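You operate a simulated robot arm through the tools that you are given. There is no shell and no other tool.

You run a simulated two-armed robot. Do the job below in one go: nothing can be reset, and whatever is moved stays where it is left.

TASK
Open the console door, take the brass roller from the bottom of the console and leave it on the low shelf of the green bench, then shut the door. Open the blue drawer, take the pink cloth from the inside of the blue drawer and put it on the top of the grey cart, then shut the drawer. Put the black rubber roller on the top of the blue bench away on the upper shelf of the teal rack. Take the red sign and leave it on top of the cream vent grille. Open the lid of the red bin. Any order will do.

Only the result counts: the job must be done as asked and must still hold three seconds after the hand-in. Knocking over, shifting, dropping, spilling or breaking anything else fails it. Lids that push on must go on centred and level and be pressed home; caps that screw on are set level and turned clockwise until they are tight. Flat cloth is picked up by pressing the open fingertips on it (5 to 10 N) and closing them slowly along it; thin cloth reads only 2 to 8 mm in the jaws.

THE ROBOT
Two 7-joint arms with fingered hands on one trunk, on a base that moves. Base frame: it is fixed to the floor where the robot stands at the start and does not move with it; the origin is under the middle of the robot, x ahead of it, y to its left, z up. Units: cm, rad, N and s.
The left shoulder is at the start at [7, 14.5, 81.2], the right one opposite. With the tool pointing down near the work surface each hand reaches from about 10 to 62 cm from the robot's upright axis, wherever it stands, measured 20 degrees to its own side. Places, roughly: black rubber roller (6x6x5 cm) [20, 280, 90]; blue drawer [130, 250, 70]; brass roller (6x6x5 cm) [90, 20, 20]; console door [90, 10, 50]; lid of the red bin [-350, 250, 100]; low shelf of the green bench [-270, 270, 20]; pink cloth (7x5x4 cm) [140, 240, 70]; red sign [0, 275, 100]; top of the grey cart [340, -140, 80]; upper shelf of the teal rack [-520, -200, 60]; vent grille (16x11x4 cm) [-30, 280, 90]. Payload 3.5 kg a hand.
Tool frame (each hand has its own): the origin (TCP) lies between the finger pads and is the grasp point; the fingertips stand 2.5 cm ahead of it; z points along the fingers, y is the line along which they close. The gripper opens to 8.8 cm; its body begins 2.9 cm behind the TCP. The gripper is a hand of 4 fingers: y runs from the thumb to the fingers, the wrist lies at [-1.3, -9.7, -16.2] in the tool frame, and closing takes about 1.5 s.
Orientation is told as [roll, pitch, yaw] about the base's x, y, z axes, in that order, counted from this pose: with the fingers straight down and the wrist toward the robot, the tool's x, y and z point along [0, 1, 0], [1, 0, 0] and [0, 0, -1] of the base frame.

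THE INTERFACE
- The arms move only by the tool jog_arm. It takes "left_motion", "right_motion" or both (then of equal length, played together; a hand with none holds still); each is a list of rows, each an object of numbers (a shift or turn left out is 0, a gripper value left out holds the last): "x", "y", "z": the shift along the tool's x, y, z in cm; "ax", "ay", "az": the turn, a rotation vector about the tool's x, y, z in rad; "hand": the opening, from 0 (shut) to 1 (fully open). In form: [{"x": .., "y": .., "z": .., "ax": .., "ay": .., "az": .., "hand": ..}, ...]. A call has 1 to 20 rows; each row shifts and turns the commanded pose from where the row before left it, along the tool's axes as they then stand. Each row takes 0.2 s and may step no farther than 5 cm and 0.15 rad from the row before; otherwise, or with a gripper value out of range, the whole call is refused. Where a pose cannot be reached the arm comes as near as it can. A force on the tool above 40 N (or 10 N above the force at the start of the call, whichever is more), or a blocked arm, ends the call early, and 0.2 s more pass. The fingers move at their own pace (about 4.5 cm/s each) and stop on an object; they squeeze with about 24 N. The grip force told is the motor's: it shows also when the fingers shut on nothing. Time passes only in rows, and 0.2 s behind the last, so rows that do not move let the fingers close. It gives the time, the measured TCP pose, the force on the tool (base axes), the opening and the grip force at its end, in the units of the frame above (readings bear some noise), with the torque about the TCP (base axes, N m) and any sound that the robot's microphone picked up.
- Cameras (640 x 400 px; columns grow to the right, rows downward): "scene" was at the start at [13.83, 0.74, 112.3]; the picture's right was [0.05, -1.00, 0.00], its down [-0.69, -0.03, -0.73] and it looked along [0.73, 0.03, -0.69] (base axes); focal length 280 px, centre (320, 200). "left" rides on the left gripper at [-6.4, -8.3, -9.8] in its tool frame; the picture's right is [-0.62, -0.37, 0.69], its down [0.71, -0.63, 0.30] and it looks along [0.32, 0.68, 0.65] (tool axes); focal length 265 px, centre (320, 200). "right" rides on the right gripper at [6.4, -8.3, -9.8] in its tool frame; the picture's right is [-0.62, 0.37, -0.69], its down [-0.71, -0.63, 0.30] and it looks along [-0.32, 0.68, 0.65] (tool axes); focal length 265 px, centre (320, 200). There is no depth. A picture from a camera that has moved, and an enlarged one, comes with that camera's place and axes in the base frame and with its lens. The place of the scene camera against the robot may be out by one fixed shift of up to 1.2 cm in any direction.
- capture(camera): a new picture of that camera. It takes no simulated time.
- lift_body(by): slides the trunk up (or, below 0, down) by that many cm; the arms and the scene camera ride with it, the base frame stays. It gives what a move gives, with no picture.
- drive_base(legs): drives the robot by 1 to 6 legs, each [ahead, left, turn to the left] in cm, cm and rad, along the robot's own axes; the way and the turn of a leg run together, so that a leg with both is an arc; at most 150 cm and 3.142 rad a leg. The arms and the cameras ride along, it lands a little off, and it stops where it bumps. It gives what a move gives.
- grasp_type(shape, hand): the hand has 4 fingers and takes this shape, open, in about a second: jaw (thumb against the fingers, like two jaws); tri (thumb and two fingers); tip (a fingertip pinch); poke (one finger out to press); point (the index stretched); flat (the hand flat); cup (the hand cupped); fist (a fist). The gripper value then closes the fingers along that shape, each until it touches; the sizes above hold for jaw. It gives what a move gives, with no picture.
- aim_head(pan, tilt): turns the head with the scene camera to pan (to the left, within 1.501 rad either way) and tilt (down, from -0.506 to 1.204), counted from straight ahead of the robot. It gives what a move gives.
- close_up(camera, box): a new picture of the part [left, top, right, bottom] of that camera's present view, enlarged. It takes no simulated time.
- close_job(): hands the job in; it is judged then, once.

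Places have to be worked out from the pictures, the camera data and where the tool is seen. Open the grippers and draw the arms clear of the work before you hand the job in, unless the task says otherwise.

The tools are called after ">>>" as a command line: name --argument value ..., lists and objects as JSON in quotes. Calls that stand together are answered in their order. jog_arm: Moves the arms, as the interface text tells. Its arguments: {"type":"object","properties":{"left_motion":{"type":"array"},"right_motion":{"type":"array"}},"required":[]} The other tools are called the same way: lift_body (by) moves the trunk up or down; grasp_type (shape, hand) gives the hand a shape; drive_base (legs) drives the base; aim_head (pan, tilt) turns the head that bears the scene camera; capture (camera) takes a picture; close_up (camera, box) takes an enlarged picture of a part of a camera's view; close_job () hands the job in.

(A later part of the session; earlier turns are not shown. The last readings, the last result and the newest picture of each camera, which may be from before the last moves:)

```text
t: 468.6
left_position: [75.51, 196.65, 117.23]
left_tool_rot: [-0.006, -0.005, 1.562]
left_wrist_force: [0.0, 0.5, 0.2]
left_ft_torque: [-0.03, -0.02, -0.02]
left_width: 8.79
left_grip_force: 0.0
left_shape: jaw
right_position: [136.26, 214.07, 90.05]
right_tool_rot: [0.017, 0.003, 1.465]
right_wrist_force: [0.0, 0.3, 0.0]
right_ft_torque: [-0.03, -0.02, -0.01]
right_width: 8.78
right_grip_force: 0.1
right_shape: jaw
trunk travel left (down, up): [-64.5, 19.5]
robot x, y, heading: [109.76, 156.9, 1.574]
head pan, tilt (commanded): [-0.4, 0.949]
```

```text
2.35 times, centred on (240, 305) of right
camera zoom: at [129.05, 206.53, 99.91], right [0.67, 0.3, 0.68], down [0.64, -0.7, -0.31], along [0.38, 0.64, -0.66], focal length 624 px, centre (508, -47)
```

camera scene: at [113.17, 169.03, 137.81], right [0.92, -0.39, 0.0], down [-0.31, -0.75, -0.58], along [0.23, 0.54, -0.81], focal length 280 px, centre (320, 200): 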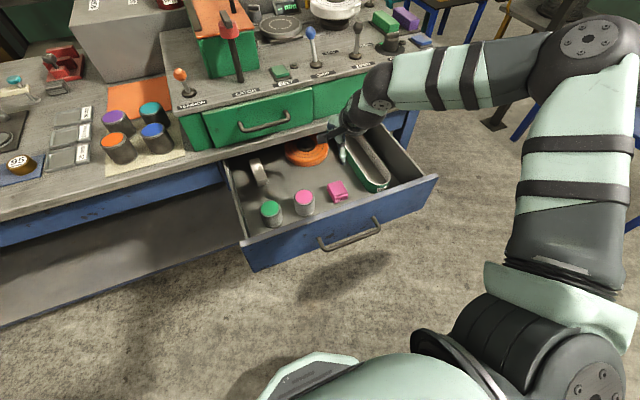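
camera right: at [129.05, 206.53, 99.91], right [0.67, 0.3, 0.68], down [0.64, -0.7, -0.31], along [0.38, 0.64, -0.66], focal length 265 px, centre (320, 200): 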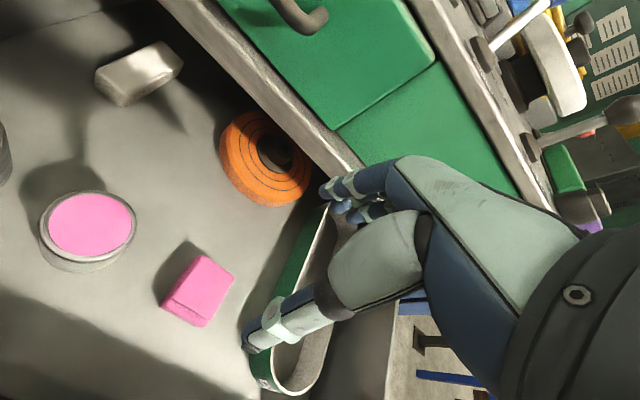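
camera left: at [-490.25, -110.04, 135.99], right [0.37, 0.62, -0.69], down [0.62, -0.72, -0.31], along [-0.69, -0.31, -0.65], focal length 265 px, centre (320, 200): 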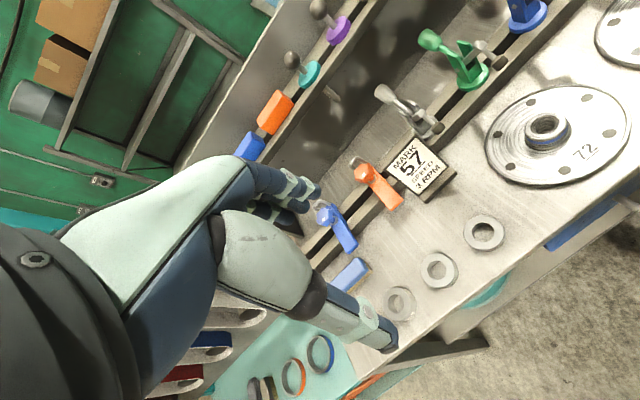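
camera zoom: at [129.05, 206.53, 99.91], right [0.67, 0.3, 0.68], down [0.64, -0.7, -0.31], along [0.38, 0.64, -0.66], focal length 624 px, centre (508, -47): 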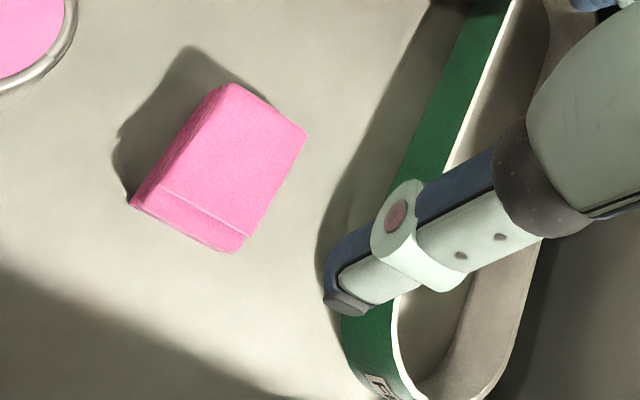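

The cloth's top is x 135.3…139.4, y 211.8…216.6, square to the drawer. I square the hand, shift 1.1 cm right, and lower to just above it.

>>> jog_arm --right_motion '[{"az": -0.1, "x": -1.1}, {"z": 3}, {"z": 3}, {"z": 3}, {"z": 3}, {"z": 1.5}]'

>>> capture --camera "right"

>>> close_up --camera "scene" --box '[240, 70, 440, 230]'

```text
t: 470.0
left_position: [75.43, 196.56, 117.24]
left_tool_rot: [-0.007, -0.008, 1.561]
left_wrist_force: [-0.4, 0.2, -0.9]
left_ft_torque: [-0.02, 0.01, 0.0]
left_width: 8.77
left_grip_force: 0.0
left_shape: jaw
right_position: [137.01, 214.07, 76.65]
right_tool_rot: [0.02, 0.002, 1.565]
right_wrist_force: [0.1, -0.8, 0.2]
right_ft_torque: [-0.01, 0.04, -0.04]
right_width: 8.78
right_grip_force: 0.0
right_shape: jaw
trunk travel left (down, up): [-64.5, 19.5]
robot x, y, heading: [109.73, 156.97, 1.578]
head pan, tilt (commanded): [-0.4, 0.949]
```

```text
taken
camera right: at [130.67, 205.72, 86.48], right [0.63, 0.37, 0.68], down [0.71, -0.63, -0.32], along [0.32, 0.68, -0.66], focal length 265 px, centre (320, 200)
```

right: 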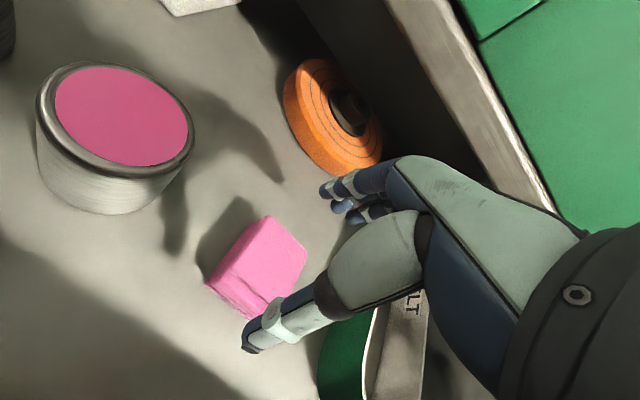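

```text
2.50 times, centred on (340, 150) of scene
camera zoom: at [113.2, 168.97, 137.82], right [0.92, -0.39, 0.0], down [-0.31, -0.75, -0.58], along [0.23, 0.54, -0.81], focal length 699 px, centre (270, 325)
```

zoom: 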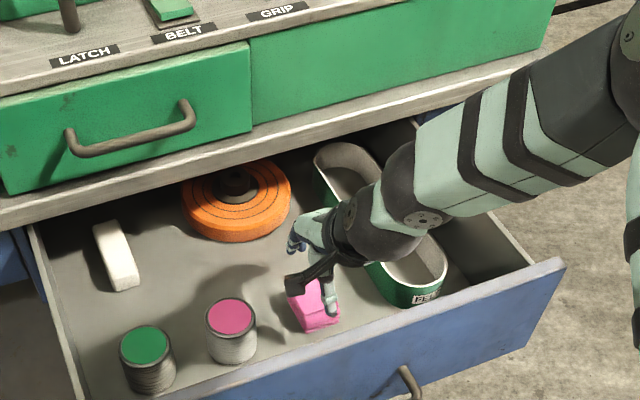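

Centred well. I lower the last 6.2 cm in small steps.

>>> jog_arm --right_motion '[{"z": 1.5}, {"z": 1.5}, {"z": 1.2}, {"z": 0.8}, {"z": 0.6}]'

>>> capture --camera "right"

```text
t: 471.2
left_position: [75.39, 196.69, 117.21]
left_tool_rot: [-0.006, -0.007, 1.563]
left_wrist_force: [-0.7, 0.5, 0.2]
left_ft_torque: [0.01, 0.01, 0.02]
left_width: 8.8
left_grip_force: 0.0
left_shape: jaw
right_position: [136.93, 213.99, 71.16]
right_tool_rot: [0.019, 0.001, 1.566]
right_wrist_force: [-0.2, 0.5, 0.4]
right_ft_torque: [0.0, 0.01, -0.01]
right_width: 8.81
right_grip_force: 0.0
right_shape: jaw
trunk travel left (down, up): [-64.5, 19.5]
robot x, y, heading: [109.81, 156.81, 1.574]
head pan, tilt (commanded): [-0.4, 0.949]
```

```text
taken
camera right: at [130.59, 205.74, 80.86], right [0.63, 0.37, 0.68], down [0.71, -0.63, -0.32], along [0.32, 0.68, -0.66], focal length 265 px, centre (320, 200)
```

right: 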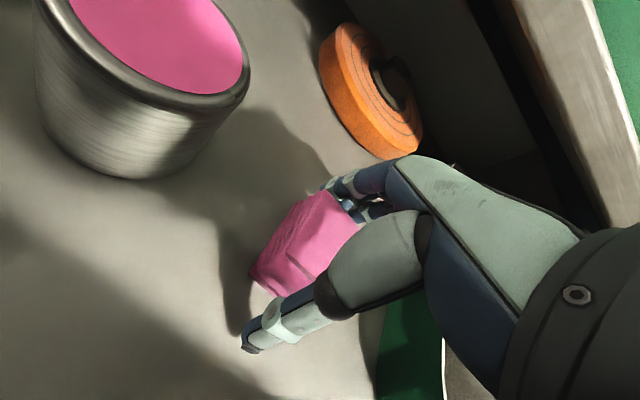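

The cloth is between thumb and fingers. I lower 0.6 cm more and close slowly.

>>> jog_arm --right_motion '[{"z": 0.3}, {"z": 0.3}, {"hand": 0.85}, {"hand": 0.75}, {"hand": 0.65}, {"hand": 0.55}, {"hand": 0.45}, {"hand": 0.35}, {"hand": 0.25}, {"hand": 0.15}, {"hand": 0.05}, {"hand": 0}, {"hand": 0}, {"hand": 0}]'

>>> capture --camera "right"

```text
t: 474.2
left_position: [75.33, 196.43, 117.35]
left_tool_rot: [-0.007, -0.009, 1.561]
left_wrist_force: [-0.9, 0.3, 0.3]
left_ft_torque: [-0.02, -0.01, 0.0]
left_width: 8.78
left_grip_force: 0.1
left_shape: jaw
right_position: [136.76, 213.87, 70.7]
right_tool_rot: [0.019, -0.003, 1.566]
right_wrist_force: [0.0, 1.9, 23.2]
right_ft_torque: [-0.36, 0.01, 0.09]
right_width: 5.6
right_grip_force: 24.2
right_shape: jaw
trunk travel left (down, up): [-64.5, 19.5]
robot x, y, heading: [110.14, 157.03, 1.572]
head pan, tilt (commanded): [-0.4, 0.949]
```

```text
taken
camera right: at [130.48, 205.57, 80.49], right [0.63, 0.36, 0.68], down [0.71, -0.63, -0.32], along [0.32, 0.68, -0.66], focal length 265 px, centre (320, 200)
```

right: 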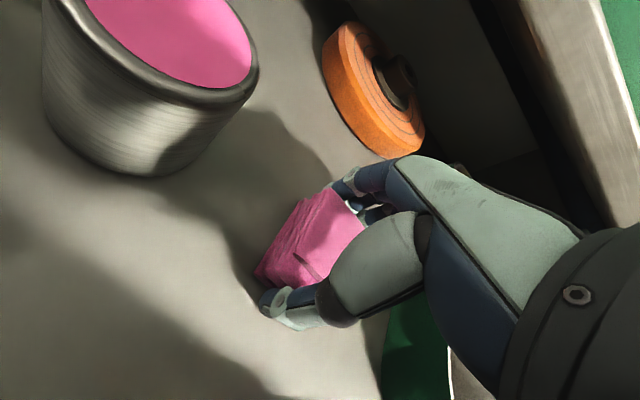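

It grips at 5.6 cm, with the fingertips pressing on the drawer floor. I lift gently and check that the cloth comes along.

>>> jog_arm --right_motion '[{"z": -0.3}, {"z": -0.5}, {"z": -0.7}, {"z": -1}, {"z": -1}, {}]'

>>> capture --camera "right"

```text
t: 475.6
left_position: [75.36, 196.66, 117.15]
left_tool_rot: [-0.007, -0.008, 1.562]
left_wrist_force: [0.2, -0.4, 0.3]
left_ft_torque: [-0.01, 0.06, 0.01]
left_width: 8.78
left_grip_force: 0.1
left_shape: jaw
right_position: [136.9, 214.02, 73.96]
right_tool_rot: [0.02, 0.004, 1.567]
right_wrist_force: [0.1, 0.7, 0.9]
right_ft_torque: [-0.01, -0.01, -0.01]
right_width: 5.59
right_grip_force: 24.5
right_shape: jaw
trunk travel left (down, up): [-64.5, 19.5]
robot x, y, heading: [109.83, 156.47, 1.57]
head pan, tilt (commanded): [-0.4, 0.949]
```

```text
taken
camera right: at [130.67, 205.71, 83.73], right [0.63, 0.37, 0.68], down [0.71, -0.63, -0.32], along [0.32, 0.68, -0.66], focal length 265 px, centre (320, 200)
```

right: 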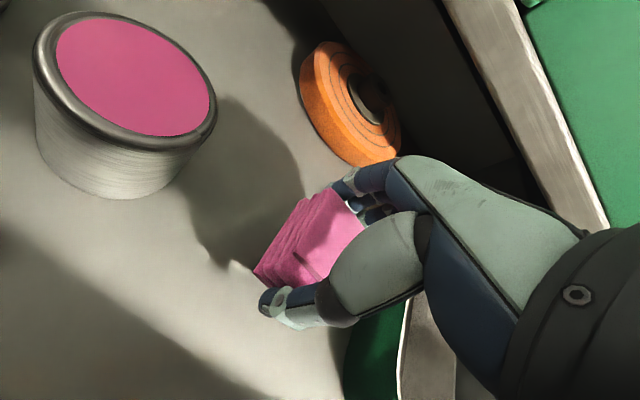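

The cloth is held. I raise it above the drawer front and back away a little.

>>> jog_arm --right_motion '[{"z": -2}, {"z": -3}, {"z": -3}, {"z": -3}, {"z": -3}, {"z": -3}, {"z": -3}, {"z": -2}]'

>>> drive_base --legs '[[-22, 0, 0]]'

>>> capture --camera "right"

>>> capture --camera "scene"

```text
t: 477.4
left_position: [75.46, 196.66, 117.35]
left_tool_rot: [-0.007, -0.007, 1.562]
left_wrist_force: [0.0, 0.1, -0.1]
left_ft_torque: [0.0, 0.0, 0.01]
left_width: 8.77
left_grip_force: 0.1
left_shape: jaw
right_position: [137.28, 213.96, 96.07]
right_tool_rot: [0.019, 0.003, 1.566]
right_wrist_force: [-0.1, 0.5, -0.8]
right_ft_torque: [-0.02, 0.01, 0.01]
right_width: 5.6
right_grip_force: 23.9
right_shape: jaw
trunk travel left (down, up): [-64.5, 19.5]
robot x, y, heading: [110.03, 156.89, 1.573]
head pan, tilt (commanded): [-0.4, 0.949]
```

```text
t: 479.1
left_position: [75.56, 174.75, 117.21]
left_tool_rot: [-0.007, -0.005, 1.562]
left_wrist_force: [-0.6, -0.3, 0.1]
left_ft_torque: [0.01, 0.03, -0.03]
left_width: 8.79
left_grip_force: 0.1
left_shape: jaw
right_position: [137.4, 191.99, 95.94]
right_tool_rot: [0.021, 0.004, 1.564]
right_wrist_force: [-0.1, 0.0, -1.3]
right_ft_torque: [0.0, 0.02, 0.0]
right_width: 5.57
right_grip_force: 23.9
right_shape: jaw
trunk travel left (down, up): [-64.5, 19.5]
robot x, y, heading: [110.13, 134.9, 1.571]
head pan, tilt (commanded): [-0.4, 0.949]
```

```text
taken
camera right: at [131.03, 183.77, 105.76], right [0.63, 0.37, 0.68], down [0.71, -0.63, -0.32], along [0.32, 0.68, -0.66], focal length 265 px, centre (320, 200)
```

right: 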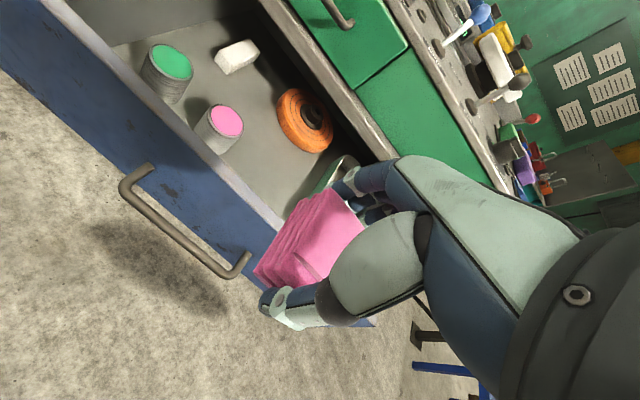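

```text
taken
camera scene: at [113.27, 147.06, 137.8], right [0.92, -0.39, 0.0], down [-0.31, -0.75, -0.58], along [0.22, 0.54, -0.81], focal length 280 px, centre (320, 200)
```

scene: 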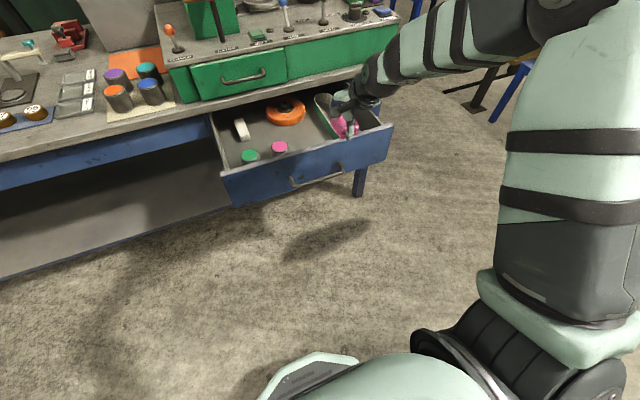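

The cloth is safe in the right hand. To shut the drawer I move right so the left hand faces it, retract the right hand, close the left fist and lower.

>>> jog_arm --left_motion '[{"hand": 0}, {"hand": 0}, {"hand": 0}, {"hand": 0}, {"hand": 0}, {"hand": 0}]' --right_motion '[{"y": -3}, {"y": -3}, {"y": -3}, {"y": -3}, {"y": -2}, {}]'

>>> drive_base --legs '[[-4, -55, 0]]'

>>> lift_body --by -40

>>> jog_arm --left_motion '[{"z": 2.5}, {"z": 2.5}, {"z": 2.5}]' --right_motion '[{"z": -3}, {"z": -3}, {"z": -3}]'

>>> aim_head --pan 0.4 --tilt 0.5

>>> capture --camera "scene"

```text
t: 480.5
left_position: [75.47, 174.81, 117.17]
left_tool_rot: [-0.006, -0.006, 1.562]
left_wrist_force: [-0.3, 0.5, -1.1]
left_ft_torque: [0.01, 0.0, -0.01]
left_width: 0.0
left_grip_force: 21.3
left_shape: jaw
right_position: [137.24, 177.89, 95.98]
right_tool_rot: [0.019, 0.002, 1.564]
right_wrist_force: [-0.2, 0.3, 0.1]
right_ft_torque: [0.01, 0.04, -0.03]
right_width: 5.59
right_grip_force: 23.8
right_shape: jaw
trunk travel left (down, up): [-64.5, 19.5]
robot x, y, heading: [109.69, 135.26, 1.57]
head pan, tilt (commanded): [-0.4, 0.949]
```

```text
t: 483.7
left_position: [130.73, 170.71, 117.25]
left_tool_rot: [-0.007, -0.007, 1.566]
left_wrist_force: [0.0, 0.5, -0.4]
left_ft_torque: [-0.01, 0.04, -0.01]
left_width: 0.0
left_grip_force: 23.8
left_shape: jaw
right_position: [192.5, 174.2, 96.05]
right_tool_rot: [0.018, 0.002, 1.569]
right_wrist_force: [0.5, -0.3, -1.2]
right_ft_torque: [0.0, -0.01, 0.0]
right_width: 5.56
right_grip_force: 24.0
right_shape: jaw
trunk travel left (down, up): [-64.5, 19.5]
robot x, y, heading: [165.49, 131.14, 1.58]
head pan, tilt (commanded): [-0.4, 0.949]
```

```text
t: 487.5
left_position: [130.74, 170.85, 77.24]
left_tool_rot: [-0.007, -0.006, 1.566]
left_wrist_force: [-0.1, 0.4, 0.2]
left_ft_torque: [0.07, -0.02, 0.0]
left_width: 0.0
left_grip_force: 24.8
left_shape: jaw
right_position: [192.36, 174.33, 56.0]
right_tool_rot: [0.02, 0.002, 1.571]
right_wrist_force: [-0.4, 0.6, -0.4]
right_ft_torque: [-0.01, 0.02, -0.01]
right_width: 5.57
right_grip_force: 23.8
right_shape: jaw
trunk travel left (down, up): [-24.5, 59.5]
robot x, y, heading: [165.47, 131.23, 1.579]
head pan, tilt (commanded): [-0.4, 0.949]
```

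```text
t: 488.3
left_position: [130.87, 170.72, 69.62]
left_tool_rot: [-0.007, -0.006, 1.564]
left_wrist_force: [0.7, 0.1, -0.1]
left_ft_torque: [0.0, 0.01, 0.03]
left_width: 0.0
left_grip_force: 24.5
left_shape: jaw
right_position: [192.65, 174.35, 65.05]
right_tool_rot: [0.02, 0.003, 1.571]
right_wrist_force: [0.2, -0.7, -0.6]
right_ft_torque: [-0.03, 0.0, -0.04]
right_width: 5.58
right_grip_force: 24.0
right_shape: jaw
trunk travel left (down, up): [-24.5, 59.5]
robot x, y, heading: [165.53, 130.79, 1.581]
head pan, tilt (commanded): [-0.4, 0.949]
```

```text
t: 489.4
left_position: [130.89, 170.83, 69.71]
left_tool_rot: [-0.008, -0.005, 1.565]
left_wrist_force: [0.9, 0.5, 0.3]
left_ft_torque: [0.0, 0.0, 0.01]
left_width: 0.0
left_grip_force: 24.3
left_shape: jaw
right_position: [192.68, 174.34, 64.83]
right_tool_rot: [0.02, 0.003, 1.568]
right_wrist_force: [0.8, 0.1, -1.4]
right_ft_torque: [0.03, 0.0, 0.03]
right_width: 5.57
right_grip_force: 24.3
right_shape: jaw
trunk travel left (down, up): [-24.5, 59.5]
robot x, y, heading: [165.28, 131.32, 1.582]
head pan, tilt (commanded): [0.4, 0.499]
```

```text
taken
camera scene: at [162.28, 144.83, 101.56], right [0.92, 0.39, 0.0], down [0.19, -0.44, -0.88], along [-0.35, 0.81, -0.48], focal length 280 px, centre (320, 200)
```

scene: 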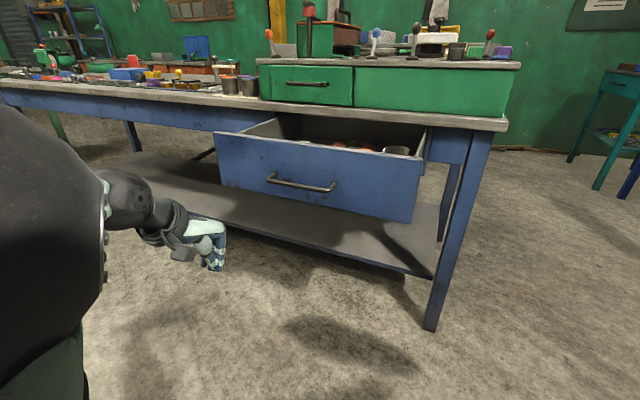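

The fist lines up with the handle. I drive ahead 16 cm, then push slowly.

>>> drive_base --legs '[[16, 0, -0.01]]'

>>> jog_arm --left_motion '[{"y": 0.8}, {"y": 0.8}, {"y": 0.8}, {"y": 0.8}, {"y": 0.8}, {"y": 0.8}, {"y": 0.8}, {"y": 0.8}, {"y": 0.8}, {"y": 0.8}, {"y": 0.8}, {"y": 0.8}]'

>>> capture --camera "scene"

```text
t: 490.8
left_position: [131.18, 187.33, 69.61]
left_tool_rot: [-0.008, -0.005, 1.556]
left_wrist_force: [0.7, -0.3, -0.6]
left_ft_torque: [-0.02, 0.04, 0.04]
left_width: 0.01
left_grip_force: 24.1
left_shape: jaw
right_position: [192.9, 190.19, 64.87]
right_tool_rot: [0.02, 0.003, 1.563]
right_wrist_force: [-0.4, -0.8, -1.0]
right_ft_torque: [0.01, 0.0, 0.0]
right_width: 5.6
right_grip_force: 24.2
right_shape: jaw
trunk travel left (down, up): [-24.5, 59.5]
robot x, y, heading: [165.66, 147.15, 1.568]
head pan, tilt (commanded): [0.4, 0.499]
```

```text
t: 493.4
left_position: [131.18, 196.81, 69.73]
left_tool_rot: [-0.006, -0.007, 1.557]
left_wrist_force: [-0.3, -1.2, -1.0]
left_ft_torque: [0.04, 0.04, 0.04]
left_width: 0.0
left_grip_force: 23.8
left_shape: jaw
right_position: [192.95, 190.44, 65.01]
right_tool_rot: [0.019, 0.001, 1.563]
right_wrist_force: [-0.5, -0.2, -0.6]
right_ft_torque: [-0.01, -0.01, 0.0]
right_width: 5.58
right_grip_force: 23.4
right_shape: jaw
trunk travel left (down, up): [-24.5, 59.5]
robot x, y, heading: [165.37, 147.48, 1.563]
head pan, tilt (commanded): [0.4, 0.499]
```

```text
taken
camera scene: at [162.35, 160.98, 101.56], right [0.92, 0.39, 0.0], down [0.19, -0.44, -0.88], along [-0.34, 0.81, -0.48], focal length 280 px, centre (320, 200)
```

scene: 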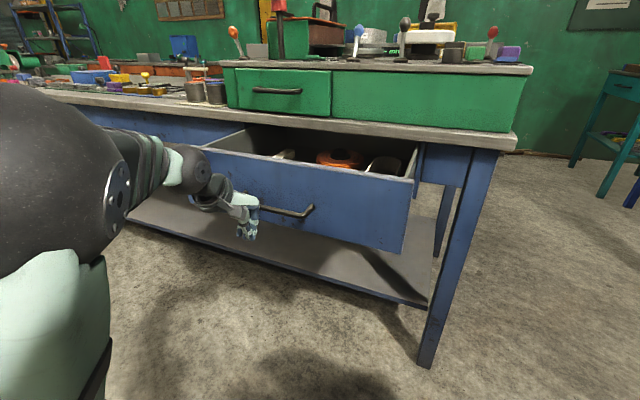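

The fist is at the handle. I push on with the base in short strokes.

>>> drive_base --legs '[[8, 0, 0]]'

>>> capture --camera "scene"

>>> capture --camera "left"

```text
t: 494.5
left_position: [131.22, 204.75, 69.64]
left_tool_rot: [-0.006, -0.005, 1.557]
left_wrist_force: [-0.4, -0.3, 0.4]
left_ft_torque: [-0.02, -0.01, 0.0]
left_width: 0.02
left_grip_force: 24.1
left_shape: jaw
right_position: [193.09, 198.26, 64.86]
right_tool_rot: [0.02, 0.002, 1.56]
right_wrist_force: [0.5, -0.6, -0.6]
right_ft_torque: [-0.03, -0.02, 0.03]
right_width: 5.56
right_grip_force: 24.3
right_shape: jaw
trunk travel left (down, up): [-24.5, 59.5]
robot x, y, heading: [165.62, 155.21, 1.567]
head pan, tilt (commanded): [0.4, 0.499]
```

```text
taken
camera scene: at [162.37, 169.0, 101.55], right [0.92, 0.39, 0.0], down [0.19, -0.44, -0.88], along [-0.34, 0.81, -0.48], focal length 280 px, centre (320, 200)
```

scene: 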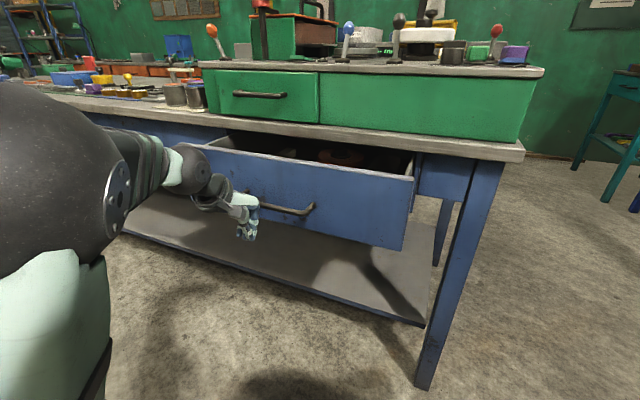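

```text
taken
camera left: at [137.55, 196.42, 79.45], right [0.62, -0.37, -0.69], down [-0.72, -0.62, -0.31], along [-0.31, 0.69, -0.65], focal length 265 px, centre (320, 200)
```

left: 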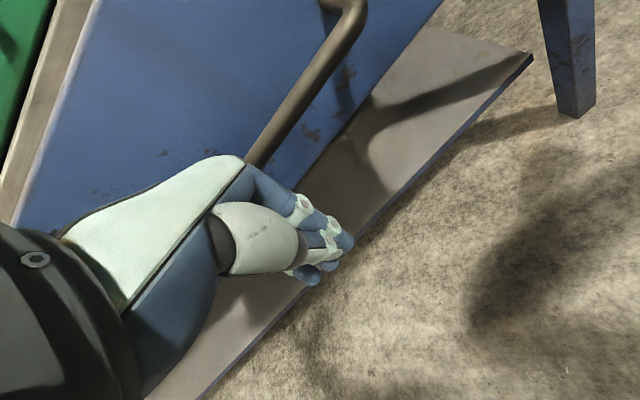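

The drawer slides in easily. Two more strokes, then a slow finish.

>>> drive_base --legs '[[8, 0, 0]]'

>>> drive_base --legs '[[6, 0, 0]]'

>>> jog_arm --left_motion '[{"y": 0.6}, {"y": 0.6}, {"y": 0.6}, {"y": 0.6}, {"y": 0.6}, {"y": 0.6}, {"y": 0.6}, {"y": 0.6}, {"y": 0.6}, {"y": 0.6}]'

>>> capture --camera "scene"

```text
t: 495.6
left_position: [131.35, 212.97, 69.66]
left_tool_rot: [-0.007, -0.005, 1.557]
left_wrist_force: [0.5, -0.1, 0.8]
left_ft_torque: [-0.02, -0.01, 0.01]
left_width: 0.0
left_grip_force: 24.0
left_shape: jaw
right_position: [193.06, 206.16, 64.92]
right_tool_rot: [0.019, 0.005, 1.56]
right_wrist_force: [0.0, 0.0, -1.4]
right_ft_torque: [-0.03, -0.01, -0.06]
right_width: 5.58
right_grip_force: 24.1
right_shape: jaw
trunk travel left (down, up): [-24.5, 59.5]
robot x, y, heading: [165.18, 163.0, 1.568]
head pan, tilt (commanded): [0.4, 0.499]
```

```text
t: 496.5
left_position: [131.36, 218.92, 69.75]
left_tool_rot: [-0.007, -0.005, 1.557]
left_wrist_force: [-0.1, 1.2, 0.1]
left_ft_torque: [0.01, -0.01, -0.01]
left_width: 0.0
left_grip_force: 24.1
left_shape: jaw
right_position: [193.02, 212.19, 64.98]
right_tool_rot: [0.018, 0.003, 1.559]
right_wrist_force: [0.7, 0.2, -0.1]
right_ft_torque: [0.0, 0.04, -0.02]
right_width: 5.55
right_grip_force: 24.0
right_shape: jaw
trunk travel left (down, up): [-24.5, 59.5]
robot x, y, heading: [165.37, 169.19, 1.57]
head pan, tilt (commanded): [0.4, 0.499]
```

```text
t: 497.4
left_position: [131.36, 219.82, 69.84]
left_tool_rot: [-0.011, 0.003, 1.56]
left_wrist_force: [5.7, -21.1, 5.9]
left_ft_torque: [0.89, 0.21, 0.04]
left_width: 0.0
left_grip_force: 24.5
left_shape: jaw
right_position: [193.11, 211.88, 65.11]
right_tool_rot: [0.022, -0.002, 1.564]
right_wrist_force: [0.3, -0.3, 0.0]
right_ft_torque: [0.02, 0.0, 0.0]
right_width: 5.6
right_grip_force: 24.1
right_shape: jaw
trunk travel left (down, up): [-24.5, 59.5]
robot x, y, heading: [165.4, 169.27, 1.574]
head pan, tilt (commanded): [0.4, 0.499]
stopped in row 4 (left hand): the force on the tool passed its limit at 45 N (the readings are from after the stop); the commanded pose is now the measured one
```

```text
taken
camera scene: at [162.53, 182.47, 101.64], right [0.92, 0.39, 0.0], down [0.19, -0.44, -0.88], along [-0.34, 0.81, -0.48], focal length 280 px, centre (320, 200)
```

scene: 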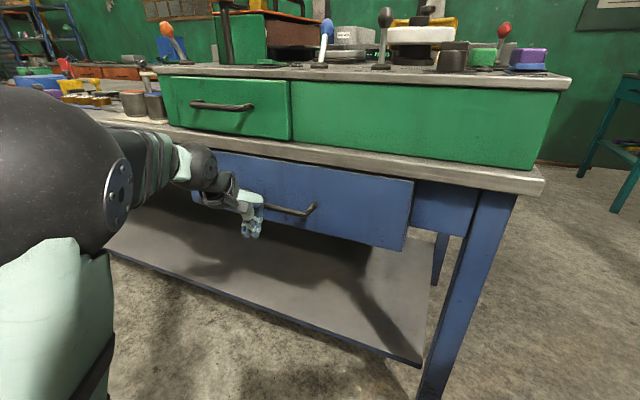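

The push ended at 45 N, so the drawer is likely home. I enlarge to check for a remaining gap.

>>> close_up --camera "scene" --box '[180, 120, 440, 260]'

>>> capture --camera "left"

```text
2.46 times, centred on (310, 190) of scene
camera zoom: at [162.53, 182.47, 101.64], right [0.92, 0.39, 0.0], down [0.19, -0.44, -0.88], along [-0.34, 0.81, -0.48], focal length 688 px, centre (345, 225)
```

zoom: 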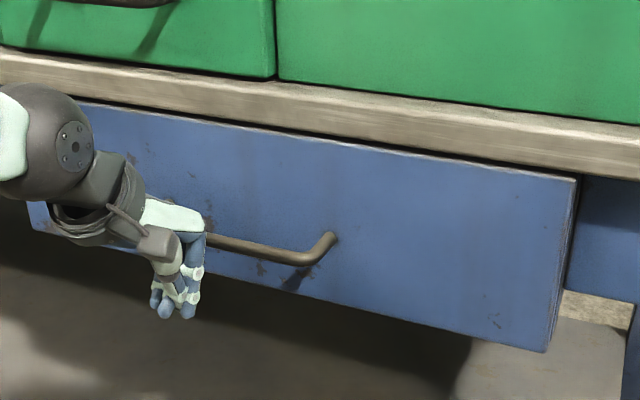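

```text
taken
camera left: at [137.57, 211.44, 79.67], right [0.62, -0.38, -0.69], down [-0.72, -0.62, -0.31], along [-0.31, 0.69, -0.66], focal length 265 px, centre (320, 200)
```

left: 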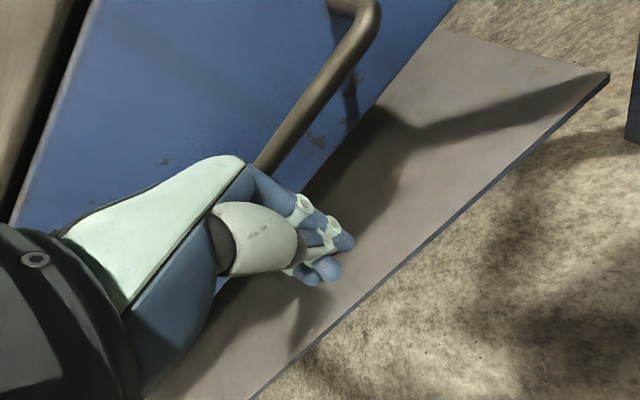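

It looks shut. To be sure I go back to the same viewpoint as my first picture of the closed drawer and compare.

>>> jog_arm --left_motion '[{"y": -2}, {"y": -4}, {"y": -4}, {"y": -3}]'

>>> drive_base --legs '[[-10.5, 0, 0], [0, 55.5, 0]]'

>>> lift_body --by 15

>>> aim_head --pan -0.2 --tilt 0.5

>>> capture --camera "scene"

>>> close_up --camera "scene" --box '[240, 190, 460, 290]'

```text
t: 498.4
left_position: [131.22, 207.22, 69.61]
left_tool_rot: [-0.011, 0.004, 1.557]
left_wrist_force: [-0.5, -0.1, -0.7]
left_ft_torque: [0.01, -0.01, 0.0]
left_width: 0.0
left_grip_force: 24.0
left_shape: jaw
right_position: [192.95, 212.28, 65.02]
right_tool_rot: [0.02, 0.002, 1.561]
right_wrist_force: [-0.8, -0.2, -0.5]
right_ft_torque: [0.02, 0.02, 0.02]
right_width: 5.56
right_grip_force: 23.9
right_shape: jaw
trunk travel left (down, up): [-24.5, 59.5]
robot x, y, heading: [165.38, 169.1, 1.568]
head pan, tilt (commanded): [0.4, 0.499]
```

```text
t: 502.4
left_position: [75.19, 196.8, 69.56]
left_tool_rot: [-0.01, 0.005, 1.561]
left_wrist_force: [1.0, 0.0, -1.1]
left_ft_torque: [-0.01, -0.02, 0.0]
left_width: 0.0
left_grip_force: 24.3
left_shape: jaw
right_position: [137.06, 201.73, 64.91]
right_tool_rot: [0.017, 0.002, 1.564]
right_wrist_force: [-0.7, 0.1, -1.6]
right_ft_torque: [0.03, 0.0, 0.0]
right_width: 5.58
right_grip_force: 24.5
right_shape: jaw
trunk travel left (down, up): [-24.5, 59.5]
robot x, y, heading: [109.25, 158.89, 1.572]
head pan, tilt (commanded): [0.4, 0.499]
```

```text
t: 504.1
left_position: [75.16, 197.0, 84.6]
left_tool_rot: [-0.01, 0.007, 1.559]
left_wrist_force: [0.1, -1.0, -0.1]
left_ft_torque: [0.01, 0.0, -0.01]
left_width: 0.0
left_grip_force: 23.6
left_shape: jaw
right_position: [136.93, 201.82, 80.01]
right_tool_rot: [0.019, 0.003, 1.564]
right_wrist_force: [-0.1, 0.6, -0.9]
right_ft_torque: [0.02, 0.02, -0.02]
right_width: 5.58
right_grip_force: 23.6
right_shape: jaw
trunk travel left (down, up): [-39.5, 44.5]
robot x, y, heading: [109.13, 158.87, 1.568]
head pan, tilt (commanded): [0.4, 0.499]
```

```text
t: 505.1
left_position: [75.25, 196.76, 84.47]
left_tool_rot: [-0.01, 0.007, 1.56]
left_wrist_force: [0.3, -0.6, -1.2]
left_ft_torque: [-0.01, -0.01, -0.04]
left_width: 0.01
left_grip_force: 23.6
left_shape: jaw
right_position: [136.97, 201.73, 79.87]
right_tool_rot: [0.018, 0.002, 1.563]
right_wrist_force: [-0.7, 0.7, -0.6]
right_ft_torque: [0.01, -0.01, -0.01]
right_width: 5.58
right_grip_force: 24.1
right_shape: jaw
trunk travel left (down, up): [-39.5, 44.5]
robot x, y, heading: [109.46, 158.85, 1.573]
head pan, tilt (commanded): [-0.201, 0.499]
```

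```text
taken
camera scene: at [111.77, 173.01, 116.56], right [0.98, -0.2, 0.0], down [-0.1, -0.47, -0.88], along [0.17, 0.86, -0.48], focal length 280 px, centre (320, 200)
```

scene: 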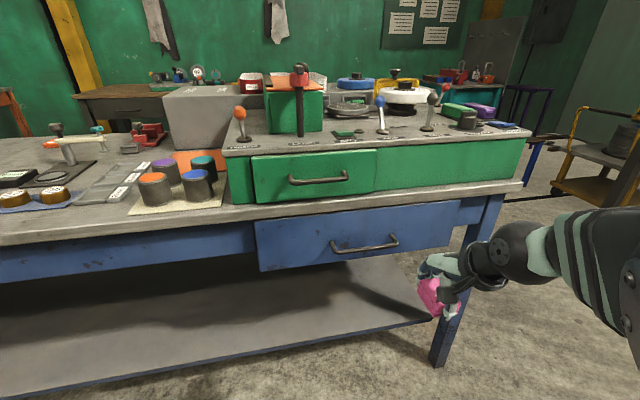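

```text
2.91 times, centred on (350, 240) of scene
camera zoom: at [111.77, 173.01, 116.56], right [0.98, -0.2, 0.0], down [-0.1, -0.47, -0.88], along [0.17, 0.86, -0.48], focal length 813 px, centre (233, 84)
```

zoom: 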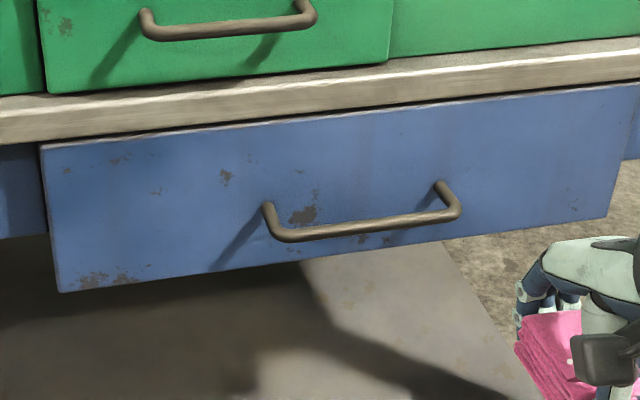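

The drawer is exactly as it was when closed. Now the cloth goes to the grey cart: I raise the trunk and drive down the corridor between console and machine (x≈178).

>>> lift_body --by 25

>>> drive_base --legs '[[-12, -69, 0], [-140, 0, 0], [-150, 0, 0]]'

>>> aim_head --pan -1.4 --tilt 0.4

>>> capture --camera "scene"

```text
t: 507.7
left_position: [75.14, 196.82, 109.57]
left_tool_rot: [-0.01, 0.006, 1.558]
left_wrist_force: [-0.4, 0.5, 0.0]
left_ft_torque: [0.02, 0.0, -0.01]
left_width: 0.0
left_grip_force: 23.6
left_shape: jaw
right_position: [137.05, 201.89, 104.86]
right_tool_rot: [0.019, 0.003, 1.563]
right_wrist_force: [-0.2, -0.2, -0.8]
right_ft_torque: [0.0, 0.02, 0.01]
right_width: 5.58
right_grip_force: 23.9
right_shape: jaw
trunk travel left (down, up): [-64.5, 19.5]
robot x, y, heading: [109.59, 158.62, 1.565]
head pan, tilt (commanded): [-0.201, 0.499]
```

```text
t: 525.3
left_position: [141.57, -106.88, 109.45]
left_tool_rot: [-0.011, 0.006, 1.536]
left_wrist_force: [0.4, 0.1, -0.7]
left_ft_torque: [0.04, 0.03, 0.02]
left_width: 0.0
left_grip_force: 24.0
left_shape: jaw
right_position: [203.4, -103.67, 104.9]
right_tool_rot: [0.02, 0.004, 1.537]
right_wrist_force: [0.7, 0.1, -0.2]
right_ft_torque: [-0.02, 0.0, -0.04]
right_width: 5.56
right_grip_force: 24.2
right_shape: jaw
trunk travel left (down, up): [-64.5, 19.5]
robot x, y, heading: [174.84, -145.89, 1.544]
head pan, tilt (commanded): [-0.201, 0.499]
```

```text
t: 526.7
left_position: [141.72, -107.01, 109.63]
left_tool_rot: [-0.012, 0.006, 1.536]
left_wrist_force: [-0.2, 0.0, 0.1]
left_ft_torque: [-0.01, -0.01, 0.04]
left_width: 0.0
left_grip_force: 23.8
left_shape: jaw
right_position: [203.61, -103.64, 104.87]
right_tool_rot: [0.02, 0.004, 1.537]
right_wrist_force: [0.6, -0.1, 0.3]
right_ft_torque: [-0.01, -0.04, 0.0]
right_width: 5.56
right_grip_force: 23.2
right_shape: jaw
trunk travel left (down, up): [-64.5, 19.5]
robot x, y, heading: [174.71, -145.78, 1.543]
head pan, tilt (commanded): [-1.4, 0.4]
```

```text
taken
camera scene: at [184.68, -139.24, 142.48], right [0.15, -0.99, 0.0], down [-0.39, -0.06, -0.92], along [0.91, 0.13, -0.39], focal length 280 px, centre (320, 200)
```

scene: 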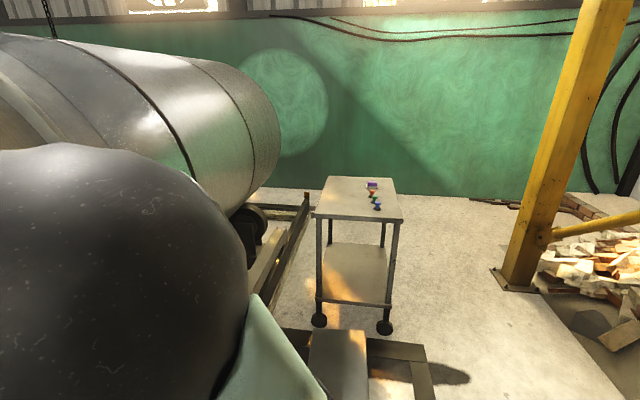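

The cart's top spans x 311…373, y −118…−162, with small items toward its right. A step and steel frame lie on the floor before it, so I look down there.

>>> aim_head --pan -1.45 --tilt 0.85

>>> capture --camera "scene"

>>> capture --camera "right"

```text
t: 527.6
left_position: [141.65, -106.95, 109.53]
left_tool_rot: [-0.01, 0.006, 1.532]
left_wrist_force: [0.4, 0.5, 0.8]
left_ft_torque: [0.02, 0.02, 0.04]
left_width: 0.02
left_grip_force: 23.9
left_shape: jaw
right_position: [203.43, -103.66, 104.99]
right_tool_rot: [0.019, 0.002, 1.538]
right_wrist_force: [-0.3, 0.8, -0.3]
right_ft_torque: [0.01, 0.02, 0.02]
right_width: 5.6
right_grip_force: 24.7
right_shape: jaw
trunk travel left (down, up): [-64.5, 19.5]
robot x, y, heading: [174.91, -145.99, 1.542]
head pan, tilt (commanded): [-1.45, 0.85]
```

```text
taken
camera scene: at [183.3, -139.85, 138.57], right [0.09, -1.0, 0.0], down [-0.75, -0.07, -0.66], along [0.66, 0.06, -0.75], focal length 280 px, centre (320, 200)
```

scene: 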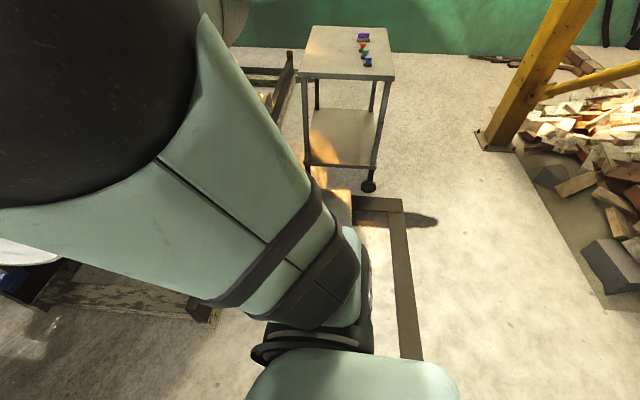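

```text
taken
camera right: at [197.0, -111.73, 114.74], right [0.64, 0.35, 0.68], down [0.69, -0.65, -0.32], along [0.33, 0.67, -0.66], focal length 265 px, centre (320, 200)
```

right: 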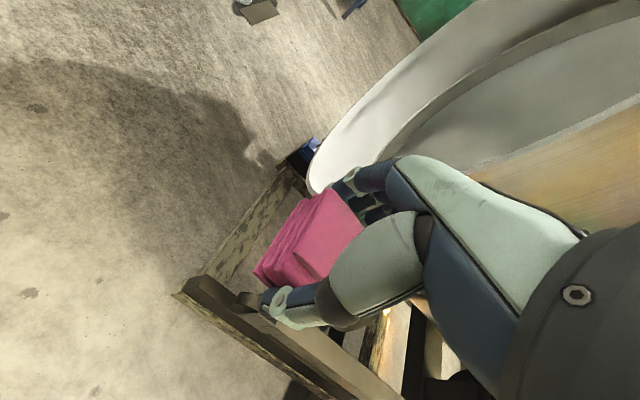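

The free part of the cart top is y −118…−142. A flat strip and a step block the west side, so I go round to the cart's south side (y≈−212) with the hands high.

>>> drive_base --legs '[[0, 0, 0.028], [-66, -22, 0], [0, -125, 0]]'

>>> aim_head --pan -0.1 --tilt 0.7

>>> capture --camera "scene"

>>> capture --camera "right"

```text
t: 537.6
left_position: [286.7, -173.86, 109.51]
left_tool_rot: [-0.01, 0.004, 1.558]
left_wrist_force: [-0.2, -0.5, 0.5]
left_ft_torque: [0.0, 0.01, -0.02]
left_width: 0.0
left_grip_force: 24.0
left_shape: jaw
right_position: [348.49, -168.94, 104.93]
right_tool_rot: [0.019, 0.003, 1.562]
right_wrist_force: [0.1, 1.1, 0.0]
right_ft_torque: [-0.01, 0.01, 0.04]
right_width: 5.55
right_grip_force: 24.1
right_shape: jaw
trunk travel left (down, up): [-64.5, 19.5]
robot x, y, heading: [320.69, -211.81, 1.573]
head pan, tilt (commanded): [-1.45, 0.85]
```

```text
t: 539.1
left_position: [286.54, -173.8, 109.54]
left_tool_rot: [-0.01, 0.005, 1.56]
left_wrist_force: [0.6, 0.0, 0.1]
left_ft_torque: [0.0, 0.01, 0.0]
left_width: 0.0
left_grip_force: 24.2
left_shape: jaw
right_position: [348.55, -169.03, 105.01]
right_tool_rot: [0.02, 0.004, 1.562]
right_wrist_force: [0.3, 0.3, -0.2]
right_ft_torque: [0.0, 0.01, 0.0]
right_width: 5.55
right_grip_force: 24.2
right_shape: jaw
trunk travel left (down, up): [-64.5, 19.5]
robot x, y, heading: [320.86, -212.15, 1.571]
head pan, tilt (commanded): [-0.099, 0.7]
```

```text
taken
camera scene: at [322.25, -198.18, 139.79], right [0.99, -0.1, 0.0], down [-0.07, -0.64, -0.76], along [0.08, 0.76, -0.64], focal length 280 px, centre (320, 200)
```

scene: 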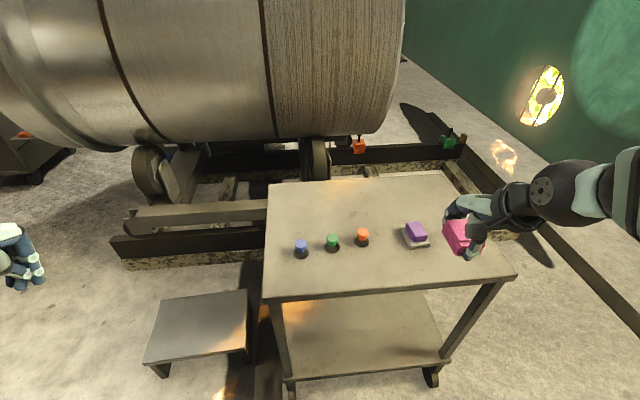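

```text
taken
camera right: at [342.15, -177.24, 114.74], right [0.64, 0.36, 0.68], down [0.7, -0.64, -0.32], along [0.32, 0.68, -0.66], focal length 265 px, centre (320, 200)
```

right: 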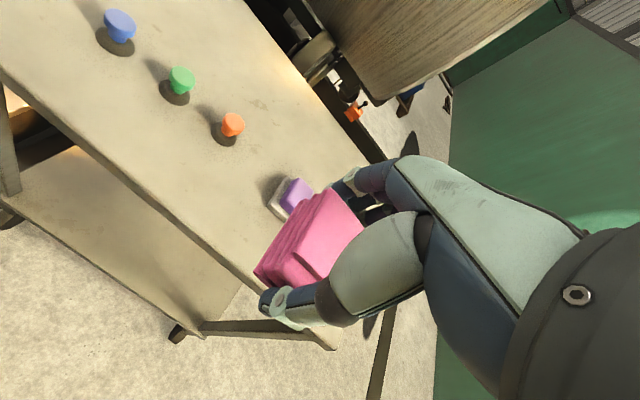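

Cart top: x 312…374, y −162…−117, z≈80; four small items stand in a row at y≈−149. The strip behind them (y −143…−117) is free; target ≈[340, −130]. I drive ahead 18 and reach over with the cloth high.

>>> drive_base --legs '[[18, 0, 0]]'

>>> jog_arm --right_motion '[{"y": 3, "x": 1}, {"y": 3, "x": 1}, {"y": 3, "x": 1}, {"y": 3, "x": 1}, {"y": 3, "x": 1}, {"y": 3, "x": 1}, {"y": 2.5, "x": 1}, {"z": 3}, {"z": 3}]'

>>> capture --camera "right"

>>> capture --camera "scene"

```text
t: 540.6
left_position: [285.47, -155.57, 110.08]
left_tool_rot: [-0.012, -0.005, 1.558]
left_wrist_force: [0.2, -0.2, 0.5]
left_ft_torque: [0.0, 0.03, 0.02]
left_width: 0.01
left_grip_force: 23.4
left_shape: jaw
right_position: [347.44, -150.77, 105.41]
right_tool_rot: [0.02, -0.006, 1.562]
right_wrist_force: [0.4, -0.7, -0.5]
right_ft_torque: [0.01, 0.04, -0.01]
right_width: 5.54
right_grip_force: 24.2
right_shape: jaw
trunk travel left (down, up): [-64.5, 19.5]
robot x, y, heading: [319.31, -192.97, 1.567]
head pan, tilt (commanded): [-0.099, 0.7]
```

```text
t: 542.6
left_position: [284.16, -154.37, 109.04]
left_tool_rot: [-0.022, 0.007, 1.559]
left_wrist_force: [-0.6, 0.2, 0.2]
left_ft_torque: [-0.01, 0.01, 0.01]
left_width: 0.0
left_grip_force: 24.0
left_shape: jaw
right_position: [339.11, -129.05, 99.09]
right_tool_rot: [0.005, 0.003, 1.561]
right_wrist_force: [0.5, -0.7, -0.4]
right_ft_torque: [0.01, 0.02, -0.01]
right_width: 5.55
right_grip_force: 23.8
right_shape: jaw
trunk travel left (down, up): [-64.5, 19.5]
robot x, y, heading: [319.48, -192.71, 1.566]
head pan, tilt (commanded): [-0.099, 0.7]
```

```text
taken
camera right: at [332.68, -137.27, 108.8], right [0.63, 0.36, 0.69], down [0.71, -0.64, -0.31], along [0.33, 0.68, -0.66], focal length 265 px, centre (320, 200)
```

right: 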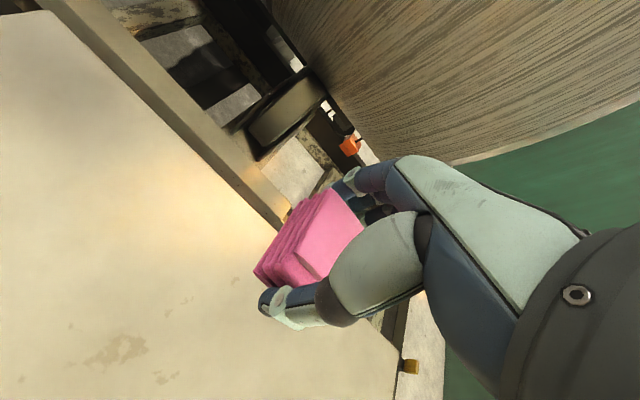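

```text
taken
camera scene: at [323.34, -178.92, 140.0], right [0.99, -0.1, -0.02], down [-0.08, -0.64, -0.76], along [0.07, 0.76, -0.65], focal length 280 px, centre (320, 200)
```

scene: 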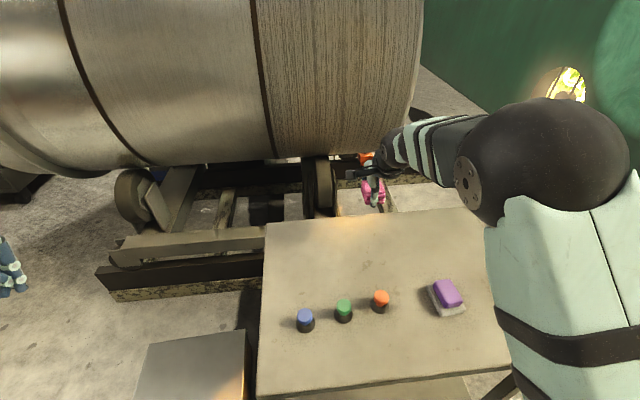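

I'm over the free strip, about 11 cm from the far edge (the base leans slightly, standing on the floor strip, but the cart has not moved). I lower the cloth.

>>> jog_arm --right_motion '[{"z": 2.5}, {"z": 2.5}, {"z": 2.5}, {"z": 2.5}, {"z": 1.5}]'

>>> capture --camera "right"

>>> close_up --camera "scene" --box '[280, 120, 480, 320]'

```text
t: 543.8
left_position: [284.15, -154.58, 109.01]
left_tool_rot: [-0.023, 0.005, 1.561]
left_wrist_force: [0.6, -0.6, -0.4]
left_ft_torque: [0.01, 0.03, -0.01]
left_width: 0.0
left_grip_force: 24.0
left_shape: jaw
right_position: [339.23, -129.15, 87.64]
right_tool_rot: [0.007, 0.004, 1.561]
right_wrist_force: [0.3, -0.1, -0.9]
right_ft_torque: [0.03, -0.01, 0.01]
right_width: 5.59
right_grip_force: 23.7
right_shape: jaw
trunk travel left (down, up): [-64.5, 19.5]
robot x, y, heading: [319.74, -192.56, 1.574]
head pan, tilt (commanded): [-0.099, 0.7]
```

```text
taken
camera right: at [332.71, -137.39, 97.4], right [0.63, 0.36, 0.69], down [0.71, -0.64, -0.31], along [0.33, 0.68, -0.66], focal length 265 px, centre (320, 200)
```

right: 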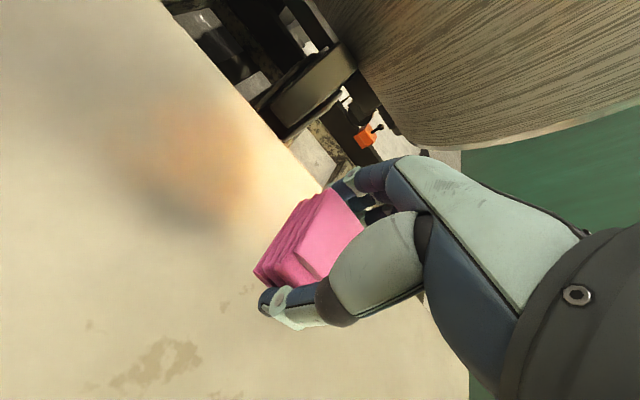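

```text
2.00 times, centred on (380, 220) of scene
camera zoom: at [323.34, -178.99, 140.0], right [0.99, -0.1, -0.02], down [-0.08, -0.64, -0.76], along [0.07, 0.76, -0.65], focal length 559 px, centre (200, 160)
```

zoom: 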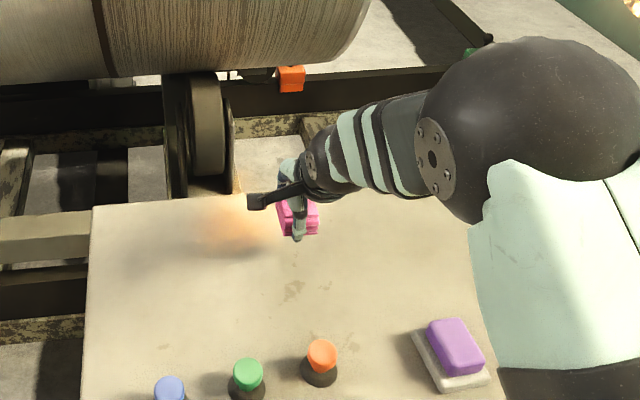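

I shift the cloth 2.5 cm back from the far edge and lower in fine steps.

>>> jog_arm --right_motion '[{"y": -1.3}, {"y": -1.2}, {"z": 1}, {"z": 0.7}, {}]'

>>> jog_arm --right_motion '[{"z": 0.4}, {"z": 0.4}, {"z": 0.3}, {}]'

>>> close_up --camera "right" --box '[160, 150, 440, 370]'

```text
t: 545.0
left_position: [283.93, -154.53, 108.94]
left_tool_rot: [-0.022, 0.006, 1.56]
left_wrist_force: [0.0, 0.0, 0.0]
left_ft_torque: [-0.01, -0.01, -0.02]
left_width: 0.0
left_grip_force: 24.1
left_shape: jaw
right_position: [339.01, -131.62, 86.14]
right_tool_rot: [0.005, 0.002, 1.562]
right_wrist_force: [-0.2, -0.5, -0.3]
right_ft_torque: [0.03, 0.03, 0.0]
right_width: 5.57
right_grip_force: 24.1
right_shape: jaw
trunk travel left (down, up): [-64.5, 19.5]
robot x, y, heading: [319.36, -192.6, 1.563]
head pan, tilt (commanded): [-0.099, 0.7]
```

```text
t: 546.0
left_position: [284.0, -154.54, 109.03]
left_tool_rot: [-0.023, 0.002, 1.56]
left_wrist_force: [0.8, -0.3, 0.1]
left_ft_torque: [-0.03, -0.05, -0.01]
left_width: 0.02
left_grip_force: 24.0
left_shape: jaw
right_position: [339.04, -131.84, 84.9]
right_tool_rot: [0.004, 0.004, 1.56]
right_wrist_force: [0.0, 0.4, -0.2]
right_ft_torque: [0.0, -0.01, -0.04]
right_width: 5.58
right_grip_force: 24.0
right_shape: jaw
trunk travel left (down, up): [-64.5, 19.5]
robot x, y, heading: [319.68, -192.96, 1.569]
head pan, tilt (commanded): [-0.099, 0.7]
```

```text
1.82 times, centred on (300, 260) of right
camera zoom: at [332.61, -139.95, 94.59], right [0.63, 0.36, 0.69], down [0.71, -0.64, -0.31], along [0.33, 0.68, -0.66], focal length 483 px, centre (356, 91)
```

zoom: 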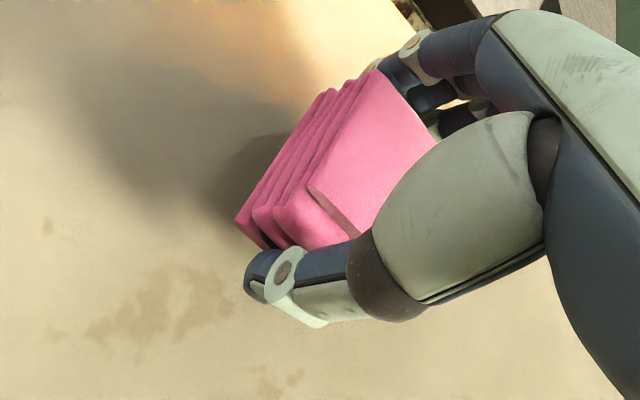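

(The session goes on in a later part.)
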